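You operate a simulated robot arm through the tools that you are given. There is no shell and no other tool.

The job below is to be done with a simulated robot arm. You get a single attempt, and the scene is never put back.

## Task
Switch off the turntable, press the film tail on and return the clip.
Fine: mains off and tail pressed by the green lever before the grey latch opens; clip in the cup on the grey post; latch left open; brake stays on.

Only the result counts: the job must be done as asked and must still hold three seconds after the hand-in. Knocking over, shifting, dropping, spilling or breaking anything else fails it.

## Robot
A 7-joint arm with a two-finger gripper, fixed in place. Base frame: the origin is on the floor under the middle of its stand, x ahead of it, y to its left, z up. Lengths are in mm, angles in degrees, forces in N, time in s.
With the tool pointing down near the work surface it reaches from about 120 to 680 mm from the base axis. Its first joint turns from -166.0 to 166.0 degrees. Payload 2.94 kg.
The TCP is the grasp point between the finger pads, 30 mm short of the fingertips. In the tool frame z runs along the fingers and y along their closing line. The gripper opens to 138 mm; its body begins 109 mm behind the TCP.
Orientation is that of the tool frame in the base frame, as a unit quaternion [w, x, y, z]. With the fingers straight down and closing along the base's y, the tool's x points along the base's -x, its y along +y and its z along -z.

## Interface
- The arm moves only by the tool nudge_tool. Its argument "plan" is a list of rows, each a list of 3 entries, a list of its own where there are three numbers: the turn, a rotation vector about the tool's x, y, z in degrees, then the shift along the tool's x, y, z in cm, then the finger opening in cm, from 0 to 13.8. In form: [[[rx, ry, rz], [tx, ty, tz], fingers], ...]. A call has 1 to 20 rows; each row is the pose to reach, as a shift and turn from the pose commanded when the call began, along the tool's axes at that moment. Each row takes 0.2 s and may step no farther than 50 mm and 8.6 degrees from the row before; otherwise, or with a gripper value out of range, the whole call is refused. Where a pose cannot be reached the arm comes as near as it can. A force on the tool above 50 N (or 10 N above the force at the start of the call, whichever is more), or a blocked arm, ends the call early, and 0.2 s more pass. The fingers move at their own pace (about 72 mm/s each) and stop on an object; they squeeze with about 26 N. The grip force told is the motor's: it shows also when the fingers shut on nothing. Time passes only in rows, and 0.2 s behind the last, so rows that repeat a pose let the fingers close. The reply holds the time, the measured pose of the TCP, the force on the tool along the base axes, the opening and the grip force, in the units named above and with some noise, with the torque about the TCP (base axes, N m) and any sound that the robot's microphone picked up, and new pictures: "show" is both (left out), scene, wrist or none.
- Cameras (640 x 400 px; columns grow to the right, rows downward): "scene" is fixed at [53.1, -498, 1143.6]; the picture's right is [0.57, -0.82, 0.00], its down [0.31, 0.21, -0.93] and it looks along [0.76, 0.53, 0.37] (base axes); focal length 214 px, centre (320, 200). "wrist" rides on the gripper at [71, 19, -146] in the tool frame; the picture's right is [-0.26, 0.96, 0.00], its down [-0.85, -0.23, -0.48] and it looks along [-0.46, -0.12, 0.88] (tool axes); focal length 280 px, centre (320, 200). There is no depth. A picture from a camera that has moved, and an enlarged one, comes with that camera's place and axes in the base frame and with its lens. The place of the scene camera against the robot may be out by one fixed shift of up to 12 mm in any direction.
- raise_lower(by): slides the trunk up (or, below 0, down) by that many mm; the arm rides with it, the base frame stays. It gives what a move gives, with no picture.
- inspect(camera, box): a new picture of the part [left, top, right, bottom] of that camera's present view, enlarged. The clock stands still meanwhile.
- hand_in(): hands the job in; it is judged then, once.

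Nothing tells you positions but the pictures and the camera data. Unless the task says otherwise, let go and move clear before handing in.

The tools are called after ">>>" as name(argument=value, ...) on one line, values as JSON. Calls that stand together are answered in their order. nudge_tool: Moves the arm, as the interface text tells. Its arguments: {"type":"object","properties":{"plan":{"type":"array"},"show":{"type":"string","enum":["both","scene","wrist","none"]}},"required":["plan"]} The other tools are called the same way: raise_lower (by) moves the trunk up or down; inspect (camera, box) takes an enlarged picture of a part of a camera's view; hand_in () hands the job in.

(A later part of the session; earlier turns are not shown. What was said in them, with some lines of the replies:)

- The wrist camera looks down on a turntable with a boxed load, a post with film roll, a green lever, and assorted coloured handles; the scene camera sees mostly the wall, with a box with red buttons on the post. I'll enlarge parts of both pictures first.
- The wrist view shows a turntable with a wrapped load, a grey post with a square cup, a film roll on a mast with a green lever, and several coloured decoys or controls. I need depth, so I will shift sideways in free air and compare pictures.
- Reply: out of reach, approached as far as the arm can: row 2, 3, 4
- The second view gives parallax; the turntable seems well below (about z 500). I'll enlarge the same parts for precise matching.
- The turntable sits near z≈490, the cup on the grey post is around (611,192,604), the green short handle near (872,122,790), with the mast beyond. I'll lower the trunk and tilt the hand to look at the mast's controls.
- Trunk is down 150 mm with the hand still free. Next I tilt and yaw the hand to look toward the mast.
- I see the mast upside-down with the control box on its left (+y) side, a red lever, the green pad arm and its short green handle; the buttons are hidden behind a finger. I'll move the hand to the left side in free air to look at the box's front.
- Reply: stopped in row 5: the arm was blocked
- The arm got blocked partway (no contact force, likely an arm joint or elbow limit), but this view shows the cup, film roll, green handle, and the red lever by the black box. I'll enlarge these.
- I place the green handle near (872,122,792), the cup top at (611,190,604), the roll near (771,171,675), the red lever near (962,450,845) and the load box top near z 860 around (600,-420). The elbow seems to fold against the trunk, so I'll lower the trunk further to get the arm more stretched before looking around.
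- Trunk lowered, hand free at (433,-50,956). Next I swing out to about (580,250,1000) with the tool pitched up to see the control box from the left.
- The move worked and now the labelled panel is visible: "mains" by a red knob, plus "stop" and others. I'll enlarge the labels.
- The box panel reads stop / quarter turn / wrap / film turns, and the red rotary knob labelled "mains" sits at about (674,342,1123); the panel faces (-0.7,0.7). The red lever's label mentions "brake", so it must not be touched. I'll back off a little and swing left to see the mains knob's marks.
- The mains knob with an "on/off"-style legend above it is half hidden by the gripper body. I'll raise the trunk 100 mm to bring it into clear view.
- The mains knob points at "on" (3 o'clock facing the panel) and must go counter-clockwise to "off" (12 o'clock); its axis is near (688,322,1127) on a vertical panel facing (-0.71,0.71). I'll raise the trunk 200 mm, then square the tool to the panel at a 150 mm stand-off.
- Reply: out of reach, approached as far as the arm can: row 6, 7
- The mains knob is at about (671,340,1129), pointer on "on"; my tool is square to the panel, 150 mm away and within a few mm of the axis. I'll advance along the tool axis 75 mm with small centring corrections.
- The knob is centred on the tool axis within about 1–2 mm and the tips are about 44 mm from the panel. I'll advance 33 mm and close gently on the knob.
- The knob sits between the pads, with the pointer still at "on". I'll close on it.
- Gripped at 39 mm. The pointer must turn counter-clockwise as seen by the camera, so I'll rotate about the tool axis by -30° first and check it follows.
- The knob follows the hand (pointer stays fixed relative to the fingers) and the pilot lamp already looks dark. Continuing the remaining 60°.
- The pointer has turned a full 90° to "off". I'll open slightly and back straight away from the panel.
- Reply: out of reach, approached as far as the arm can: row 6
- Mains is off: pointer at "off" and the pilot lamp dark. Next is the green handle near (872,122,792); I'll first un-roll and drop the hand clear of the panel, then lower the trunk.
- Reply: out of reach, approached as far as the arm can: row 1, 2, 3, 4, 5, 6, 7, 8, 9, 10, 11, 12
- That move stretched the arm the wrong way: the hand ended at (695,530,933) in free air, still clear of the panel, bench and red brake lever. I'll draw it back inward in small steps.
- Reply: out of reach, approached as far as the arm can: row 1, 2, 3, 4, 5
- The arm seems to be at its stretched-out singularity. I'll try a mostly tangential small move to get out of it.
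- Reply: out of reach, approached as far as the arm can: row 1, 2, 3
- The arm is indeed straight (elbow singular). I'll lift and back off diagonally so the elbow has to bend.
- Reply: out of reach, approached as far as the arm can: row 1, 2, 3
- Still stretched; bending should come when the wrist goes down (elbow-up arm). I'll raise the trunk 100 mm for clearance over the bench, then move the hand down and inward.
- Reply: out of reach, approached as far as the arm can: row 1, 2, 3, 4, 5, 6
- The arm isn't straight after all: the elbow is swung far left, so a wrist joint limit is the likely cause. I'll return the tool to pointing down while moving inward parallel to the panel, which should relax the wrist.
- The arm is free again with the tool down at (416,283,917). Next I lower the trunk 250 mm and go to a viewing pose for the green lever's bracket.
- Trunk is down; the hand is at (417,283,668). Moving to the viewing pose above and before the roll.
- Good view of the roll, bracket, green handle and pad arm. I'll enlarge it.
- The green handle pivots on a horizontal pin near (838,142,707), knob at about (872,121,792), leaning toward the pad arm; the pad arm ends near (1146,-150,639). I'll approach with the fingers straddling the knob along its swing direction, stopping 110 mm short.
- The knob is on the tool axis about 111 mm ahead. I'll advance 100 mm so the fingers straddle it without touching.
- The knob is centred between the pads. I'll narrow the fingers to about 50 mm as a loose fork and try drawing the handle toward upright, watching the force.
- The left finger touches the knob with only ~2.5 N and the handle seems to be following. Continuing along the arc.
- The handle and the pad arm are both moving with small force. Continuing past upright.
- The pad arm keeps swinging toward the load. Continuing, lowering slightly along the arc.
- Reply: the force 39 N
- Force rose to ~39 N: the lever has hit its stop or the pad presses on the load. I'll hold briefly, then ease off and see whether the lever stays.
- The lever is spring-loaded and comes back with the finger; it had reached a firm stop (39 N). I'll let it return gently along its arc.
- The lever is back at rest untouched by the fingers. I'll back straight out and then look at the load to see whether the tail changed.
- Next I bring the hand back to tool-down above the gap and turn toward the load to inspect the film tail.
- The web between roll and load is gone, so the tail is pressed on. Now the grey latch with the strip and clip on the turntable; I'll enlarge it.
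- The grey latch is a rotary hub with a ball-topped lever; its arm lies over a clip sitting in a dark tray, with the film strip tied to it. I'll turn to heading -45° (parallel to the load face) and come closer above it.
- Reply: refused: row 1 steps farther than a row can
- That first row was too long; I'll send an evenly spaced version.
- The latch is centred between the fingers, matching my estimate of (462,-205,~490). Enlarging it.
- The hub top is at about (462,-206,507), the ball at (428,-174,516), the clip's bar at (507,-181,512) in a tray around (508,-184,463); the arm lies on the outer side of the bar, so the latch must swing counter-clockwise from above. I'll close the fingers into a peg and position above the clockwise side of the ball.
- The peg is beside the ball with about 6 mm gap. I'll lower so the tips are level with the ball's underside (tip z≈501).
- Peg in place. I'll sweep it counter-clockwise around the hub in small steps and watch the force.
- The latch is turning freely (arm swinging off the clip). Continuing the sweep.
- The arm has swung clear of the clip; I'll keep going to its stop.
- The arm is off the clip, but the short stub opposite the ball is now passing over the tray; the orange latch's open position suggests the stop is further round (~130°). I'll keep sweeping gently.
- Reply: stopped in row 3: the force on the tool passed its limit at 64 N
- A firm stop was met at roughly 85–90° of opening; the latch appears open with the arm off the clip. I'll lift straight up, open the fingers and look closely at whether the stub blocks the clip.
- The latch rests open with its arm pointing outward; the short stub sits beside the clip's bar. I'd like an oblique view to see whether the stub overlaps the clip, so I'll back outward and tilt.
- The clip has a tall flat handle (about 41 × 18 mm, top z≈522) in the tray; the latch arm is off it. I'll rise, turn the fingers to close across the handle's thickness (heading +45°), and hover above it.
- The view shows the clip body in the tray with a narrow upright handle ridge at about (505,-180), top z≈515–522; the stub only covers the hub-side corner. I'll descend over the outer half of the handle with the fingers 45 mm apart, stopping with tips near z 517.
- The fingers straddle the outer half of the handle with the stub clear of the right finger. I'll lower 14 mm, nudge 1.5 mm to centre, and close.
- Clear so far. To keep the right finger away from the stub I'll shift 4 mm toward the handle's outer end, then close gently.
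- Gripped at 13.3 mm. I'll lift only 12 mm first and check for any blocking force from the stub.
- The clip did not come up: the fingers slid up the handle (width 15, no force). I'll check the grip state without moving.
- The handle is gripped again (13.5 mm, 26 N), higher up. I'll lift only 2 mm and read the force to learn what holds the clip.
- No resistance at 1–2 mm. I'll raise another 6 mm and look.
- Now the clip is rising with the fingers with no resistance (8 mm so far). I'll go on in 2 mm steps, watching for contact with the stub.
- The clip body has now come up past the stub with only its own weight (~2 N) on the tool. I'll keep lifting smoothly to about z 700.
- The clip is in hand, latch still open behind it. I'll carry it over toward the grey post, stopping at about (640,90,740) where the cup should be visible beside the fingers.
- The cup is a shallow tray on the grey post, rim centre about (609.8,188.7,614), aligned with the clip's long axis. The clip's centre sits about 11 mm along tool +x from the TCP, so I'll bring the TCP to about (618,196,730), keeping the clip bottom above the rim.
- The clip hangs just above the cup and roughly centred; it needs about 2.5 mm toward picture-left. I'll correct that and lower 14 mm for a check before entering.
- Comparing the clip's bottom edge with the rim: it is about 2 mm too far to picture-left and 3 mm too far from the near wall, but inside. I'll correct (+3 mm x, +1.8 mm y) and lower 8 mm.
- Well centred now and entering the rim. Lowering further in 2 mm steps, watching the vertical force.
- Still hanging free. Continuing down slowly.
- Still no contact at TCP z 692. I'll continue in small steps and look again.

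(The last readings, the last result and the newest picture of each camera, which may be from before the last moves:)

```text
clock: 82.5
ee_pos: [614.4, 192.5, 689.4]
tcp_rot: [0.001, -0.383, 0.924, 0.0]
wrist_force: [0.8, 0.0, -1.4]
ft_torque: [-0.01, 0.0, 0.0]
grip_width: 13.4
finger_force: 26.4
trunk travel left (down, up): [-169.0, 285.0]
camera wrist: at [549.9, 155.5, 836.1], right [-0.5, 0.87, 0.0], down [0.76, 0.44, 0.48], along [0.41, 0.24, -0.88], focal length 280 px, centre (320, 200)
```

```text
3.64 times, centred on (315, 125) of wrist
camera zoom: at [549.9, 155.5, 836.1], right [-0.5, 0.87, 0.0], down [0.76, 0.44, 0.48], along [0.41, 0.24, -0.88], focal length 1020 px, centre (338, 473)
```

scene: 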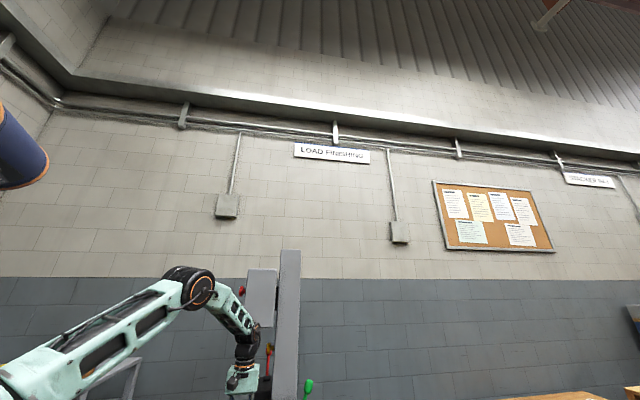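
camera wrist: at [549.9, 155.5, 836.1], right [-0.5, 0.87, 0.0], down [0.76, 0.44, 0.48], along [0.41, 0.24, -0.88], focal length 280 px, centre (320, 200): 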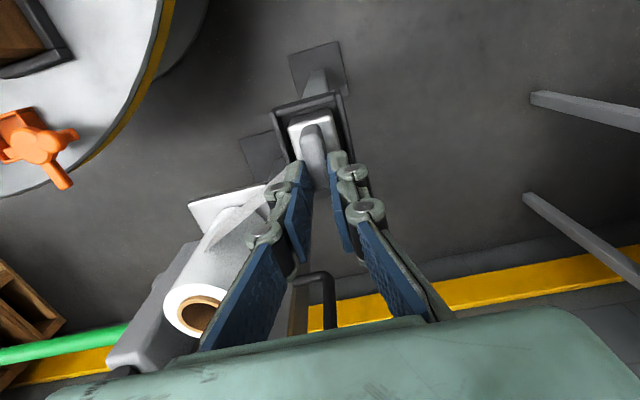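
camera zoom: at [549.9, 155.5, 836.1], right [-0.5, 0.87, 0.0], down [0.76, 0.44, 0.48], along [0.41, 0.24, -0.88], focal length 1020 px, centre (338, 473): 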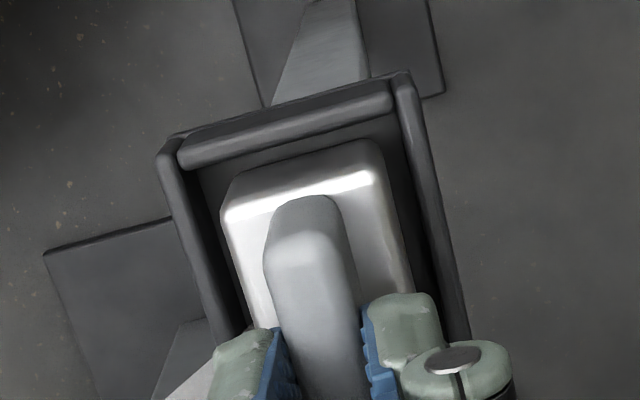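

No contact yet; continuing downward in 1 mm rows.

>>> nudge_tool(plan=[[[0, 0, 0], [0, 0, 0.1], 0.5], [[0, 0, 0], [0, 0, 0.2], 0.5], [[0, 0, 0], [0, 0, 0.3], 0.5]], show="none")

>>> nudge_tool(plan=[[[0, 0, 0], [0, 0, 0.1], 0.5], [[0, 0, 0], [0, 0, 0.2], 0.5], [[0, 0, 0], [0, 0, 0.3], 0.5]], show="none")

```text
clock: 83.3
ee_pos: [615.4, 193.2, 686.9]
tcp_rot: [0.002, -0.384, 0.923, 0.0]
wrist_force: [-0.3, -0.5, -1.3]
ft_torque: [0.01, 0.01, 0.01]
grip_width: 13.3
finger_force: 26.0
trunk travel left (down, up): [-169.0, 285.0]
```

```text
clock: 84.1
ee_pos: [614.6, 191.1, 683.6]
tcp_rot: [0.0, -0.384, 0.923, 0.0]
wrist_force: [-0.2, 0.6, -0.6]
ft_torque: [0.0, -0.02, -0.02]
grip_width: 13.6
finger_force: 26.0
trunk travel left (down, up): [-169.0, 285.0]
```

>>> nudge_tool(plan=[[[0, 0, 0], [0, 0, 0.1], 0.5], [[0, 0, 0], [0, 0, 0.2], 0.5]], show="wrist")

>>> inspect(camera="wrist", box=[250, 70, 380, 180])

```text
clock: 84.7
ee_pos: [614.0, 191.6, 682.2]
tcp_rot: [0.002, -0.383, 0.924, 0.001]
wrist_force: [-2.4, -0.5, 7.8]
ft_torque: [-0.25, 0.34, -0.02]
grip_width: 13.5
finger_force: 26.1
trunk travel left (down, up): [-169.0, 285.0]
camera wrist: at [549.1, 155.3, 829.4], right [-0.5, 0.87, 0.0], down [0.76, 0.44, 0.48], along [0.42, 0.24, -0.88], focal length 280 px, centre (320, 200)
```

wrist: 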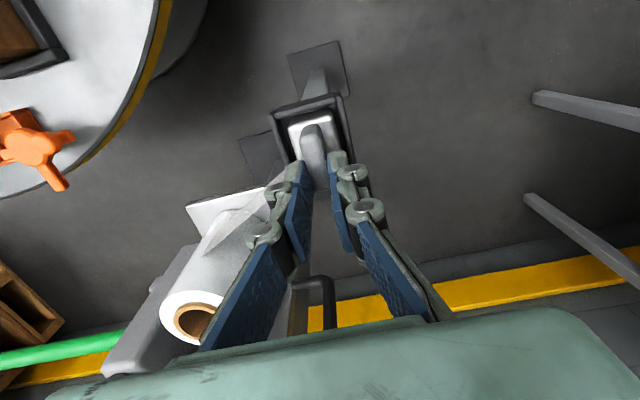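

```text
3.64 times, centred on (315, 125) of wrist
camera zoom: at [549.1, 155.3, 829.4], right [-0.5, 0.87, 0.0], down [0.76, 0.44, 0.48], along [0.42, 0.24, -0.88], focal length 1020 px, centre (338, 473)
```

zoom: 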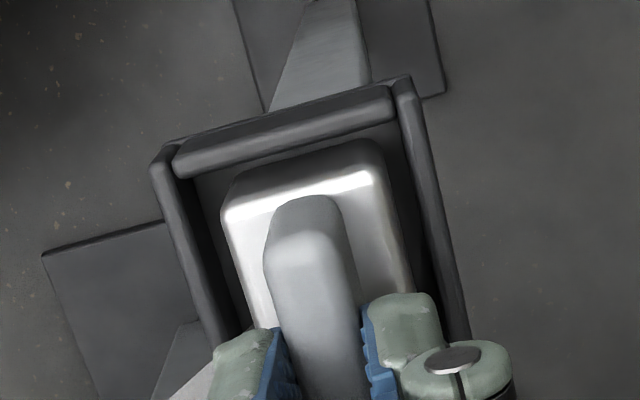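

Contact: +8 N from the near end of the clip on the cup floor, well inside the walls. I'll open the fingers gently and let it settle.

>>> nudge_tool(plan=[[[0, 0, 0], [0, 0, 0], 2.0], [[0, 0, 0], [0, 0, 0], 3.0], [[0, 0, 0], [0, 0, 0], 4.0], [[0, 0, 0], [0, 0, 0], 4.0]], show="wrist")

>>> inspect(camera="wrist", box=[250, 70, 380, 180])

```text
clock: 85.7
ee_pos: [614.7, 193.2, 681.3]
tcp_rot: [0.001, -0.383, 0.924, -0.001]
wrist_force: [-0.7, -0.7, 0.5]
ft_torque: [0.0, 0.04, 0.02]
grip_width: 40.0
finger_force: 0.2
trunk travel left (down, up): [-169.0, 285.0]
camera wrist: at [549.4, 155.3, 828.0], right [-0.5, 0.87, 0.0], down [0.76, 0.44, 0.48], along [0.41, 0.24, -0.88], focal length 280 px, centre (320, 200)
```

wrist: 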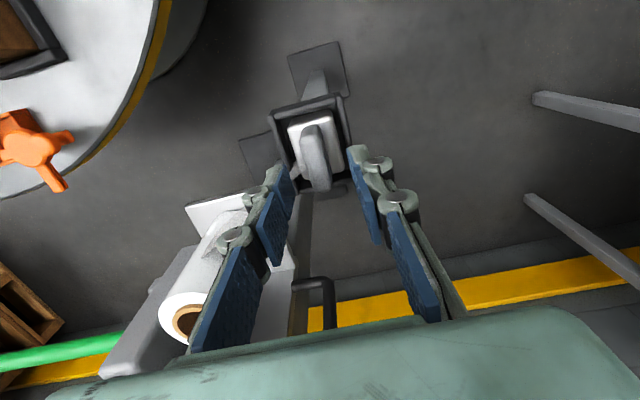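

```text
3.64 times, centred on (315, 125) of wrist
camera zoom: at [549.4, 155.3, 828.0], right [-0.5, 0.87, 0.0], down [0.76, 0.44, 0.48], along [0.41, 0.24, -0.88], focal length 1020 px, centre (338, 473)
```

zoom: 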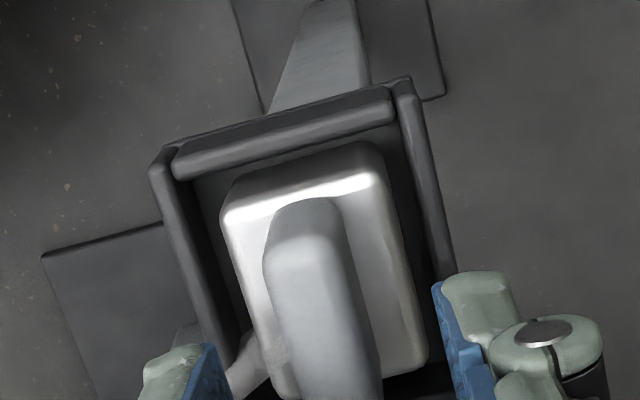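

The clip has settled in the cup. I'll raise straight up, clear of it, and check.

>>> nudge_tool(plan=[[[0, 0, 0], [0, 0, -1.0], 4.0], [[0, 0, 0], [0, 0, -3.0], 4.0], [[0, 0, 0], [0, 0, -5.5], 4.0], [[0, 0, 0], [0, 0, -8.0], 4.0]], show="wrist")

>>> inspect(camera="wrist", box=[240, 60, 400, 200])

```text
clock: 86.7
ee_pos: [615.6, 191.3, 761.2]
tcp_rot: [0.001, -0.383, 0.924, 0.0]
wrist_force: [-0.3, -0.3, 0.0]
ft_torque: [0.02, 0.01, 0.01]
grip_width: 39.9
finger_force: 0.2
trunk travel left (down, up): [-169.0, 285.0]
camera wrist: at [550.3, 154.8, 907.1], right [-0.5, 0.87, 0.0], down [0.76, 0.44, 0.48], along [0.41, 0.24, -0.88], focal length 280 px, centre (320, 200)
```

wrist: 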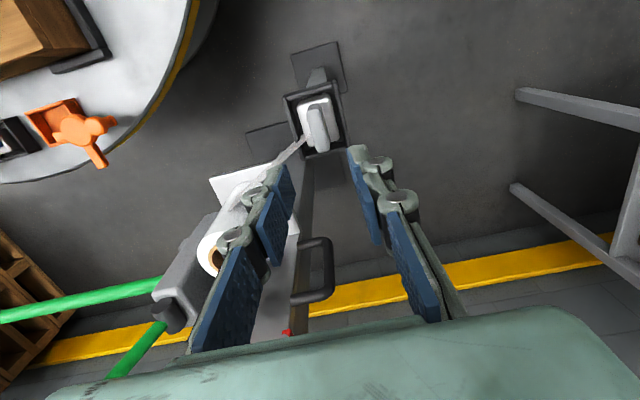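

```text
2.86 times, centred on (320, 130) of wrist
camera zoom: at [550.3, 154.8, 907.1], right [-0.5, 0.87, 0.0], down [0.76, 0.44, 0.48], along [0.41, 0.24, -0.88], focal length 801 px, centre (320, 400)
```

zoom: 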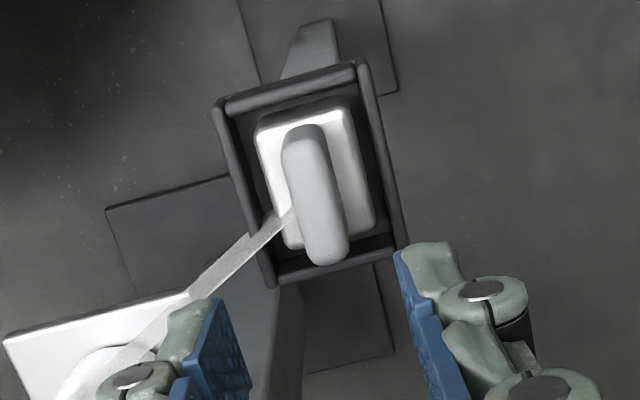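

The clip sits in the cup with the film strip now running from it to the roll. I'll move clear away from the control box, then re-check the latch and the panel.

>>> nudge_tool(plan=[[[0, 0, 0], [3.0, 0, -0.5], 4.0], [[0, 0, 0], [7.5, 0, -1.5], 4.0], [[0, 0, 0], [12.0, 0, -3.0], 4.0], [[0, 0, 0], [16.5, 0, -5.0], 4.0], [[0, 0, 0], [17.5, 0, -5.5], 4.0]], show="both")

>>> inspect(camera="wrist", box=[260, 80, 520, 280])

>>> inspect(camera="scene", box=[210, 240, 340, 400])

```text
clock: 87.9
ee_pos: [489.1, 67.5, 818.0]
tcp_rot: [0.001, -0.383, 0.924, 0.0]
wrist_force: [0.3, 0.0, 0.3]
ft_torque: [0.01, -0.01, -0.04]
grip_width: 40.2
finger_force: 0.3
trunk travel left (down, up): [-169.0, 285.0]
camera wrist: at [424.5, 30.3, 962.9], right [-0.5, 0.87, 0.0], down [0.76, 0.44, 0.48], along [0.41, 0.24, -0.88], focal length 280 px, centre (320, 200)
```

scene: 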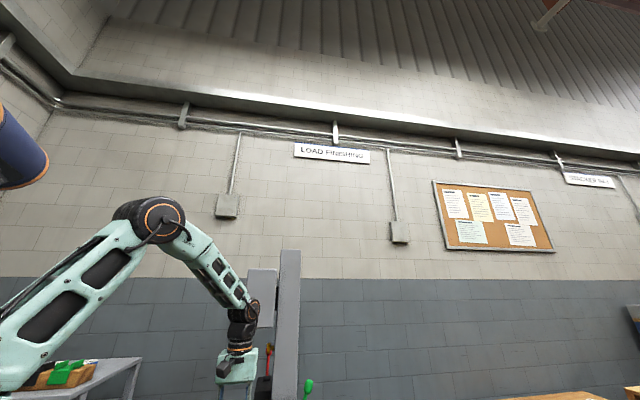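
wrist: 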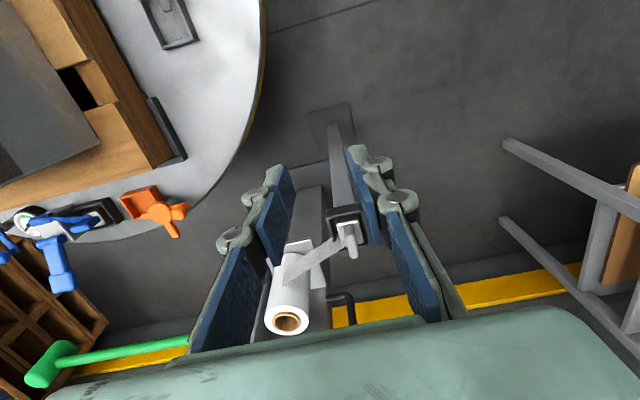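

```text
2.00 times, centred on (390, 180) of wrist
camera zoom: at [424.5, 30.3, 962.9], right [-0.5, 0.87, 0.0], down [0.76, 0.44, 0.48], along [0.41, 0.24, -0.88], focal length 561 px, centre (180, 240)
```

zoom: 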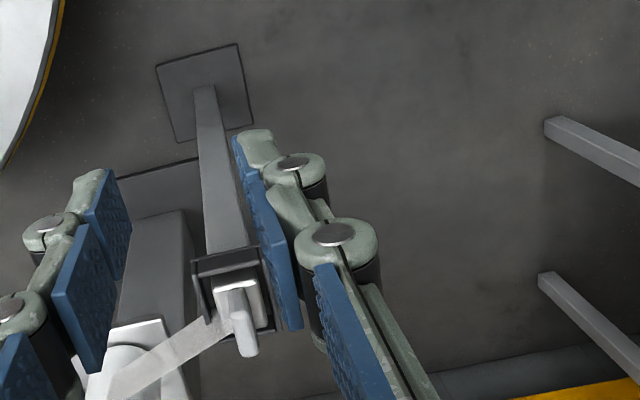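

```text
2.50 times, centred on (275, 320) of scene
camera zoom: at [53.1, -498.0, 1143.6], right [0.57, -0.82, 0.0], down [0.31, 0.21, -0.93], along [0.76, 0.53, 0.37], focal length 536 px, centre (432, -100)
```

zoom: 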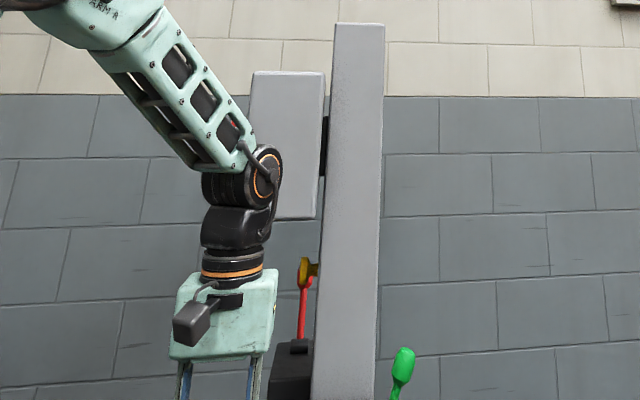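

The brake lever is still up (on) and the clip rests in the cup. One more look at the latch: turning the hand back over the turntable at a safe height.

>>> nudge_tool(plan=[[[0, 0, 8.1], [1.4, -0.76, -0.11], 7], [[0, 0, 16.2], [2.8, -1.52, -0.22], 7], [[0, 0, 24.3], [4.2, -2.28, -0.33], 7], [[0, 0, 32.4], [5.6, -3.04, -0.44], 7], [[0, 0, 40.5], [7.0, -3.8, -0.55], 7], [[0, 0, 48.6], [8.4, -4.57, -0.65], 7], [[0, 0, 56.7], [9.75, -5.33, -0.76], 7], [[0, 0, 64.8], [11.1, -6.09, -0.87], 7], [[0, 0, 72.9], [12.5, -6.85, -0.98], 7], [[0, 0, 81.0], [13.9, -7.6, -1.1], 7], [[0, 0, 88.0], [15.3, -8.37, -1.2], 7], [[0, 0, 88.0], [15.3, -8.37, -1.2], 7]], show="both")

>>> inspect(camera="wrist", box=[240, 90, 400, 210])

>>> inspect(camera="scene", box=[210, 240, 340, 400])

```text
clock: 90.5
ee_pos: [443.1, -98.1, 826.9]
tcp_rot: [0.001, 0.367, 0.93, 0.0]
wrist_force: [0.3, -0.1, -0.3]
ft_torque: [-0.02, -0.02, 0.02]
grip_width: 69.9
finger_force: 0.0
trunk travel left (down, up): [-169.0, 285.0]
camera wrist: at [402.5, -36.4, 973.7], right [0.85, 0.53, 0.0], down [0.46, -0.75, 0.48], along [0.25, -0.4, -0.88], focal length 280 px, centre (320, 200)
```

scene: 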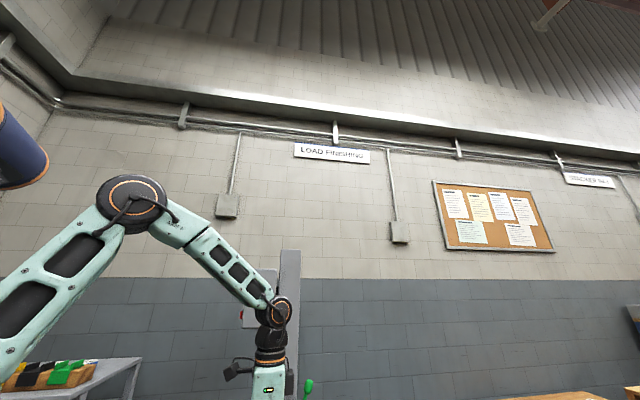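
wrist: 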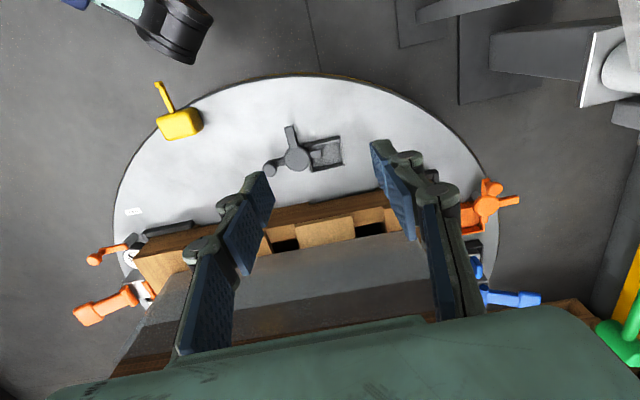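

```text
3.33 times, centred on (320, 150) of wrist
camera zoom: at [402.5, -36.4, 973.7], right [0.85, 0.53, 0.0], down [0.46, -0.75, 0.48], along [0.25, -0.4, -0.88], focal length 935 px, centre (320, 367)
```

zoom: 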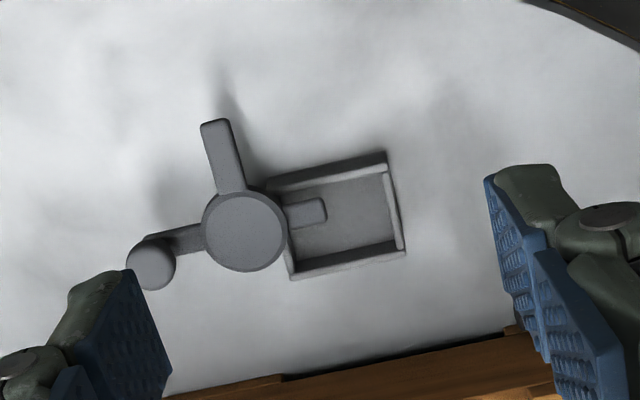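

```text
2.50 times, centred on (275, 320) of scene
camera zoom: at [53.1, -498.0, 1143.6], right [0.57, -0.82, 0.0], down [0.31, 0.21, -0.93], along [0.76, 0.53, 0.37], focal length 536 px, centre (432, -100)
```

zoom: 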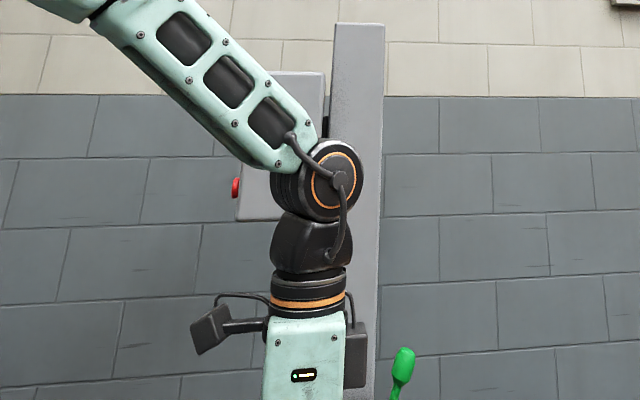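

The latch stays open with its tray empty, the clip is in the cup on the grey post, the tail is pressed on, mains is off, and the brake lever is untouched and still on. The hand is empty and clear, so I'll hand in.

>>> hand_in()

```text
The job is handed in.
```

The job is handed in; I have not seen the verdict. I saw nothing knocked over or shifted in the last pictures.

- **Mains:** I turned the red rotary knob from "on" to "off", and the pilot lamp went dark. I last saw the panel up close right after that.
- **Film tail:** I pushed the green lever to its stop (about 39 N) before touching the latch. It sprang back by itself. The film between roll and load was gone afterwards, so I take the tail as pressed on.
- **Latch:** I swung the grey latch open to its stop. It was still open, with its tray empty, in the last picture.
- **Clip:** It sits in the cup on the grey post, with a film strip running from it to the roll. The first lift slipped and the clip stayed in its tray; the second grip held.
- **Brake:** I never touched the red brake lever, and it was still up (on) when last in view, after the clip was in the cup.

Mid-job the arm got stuck against its reach limit beside the control box. I freed it without touching anything. When the latch reached its stop, the push briefly peaked at 64 N.
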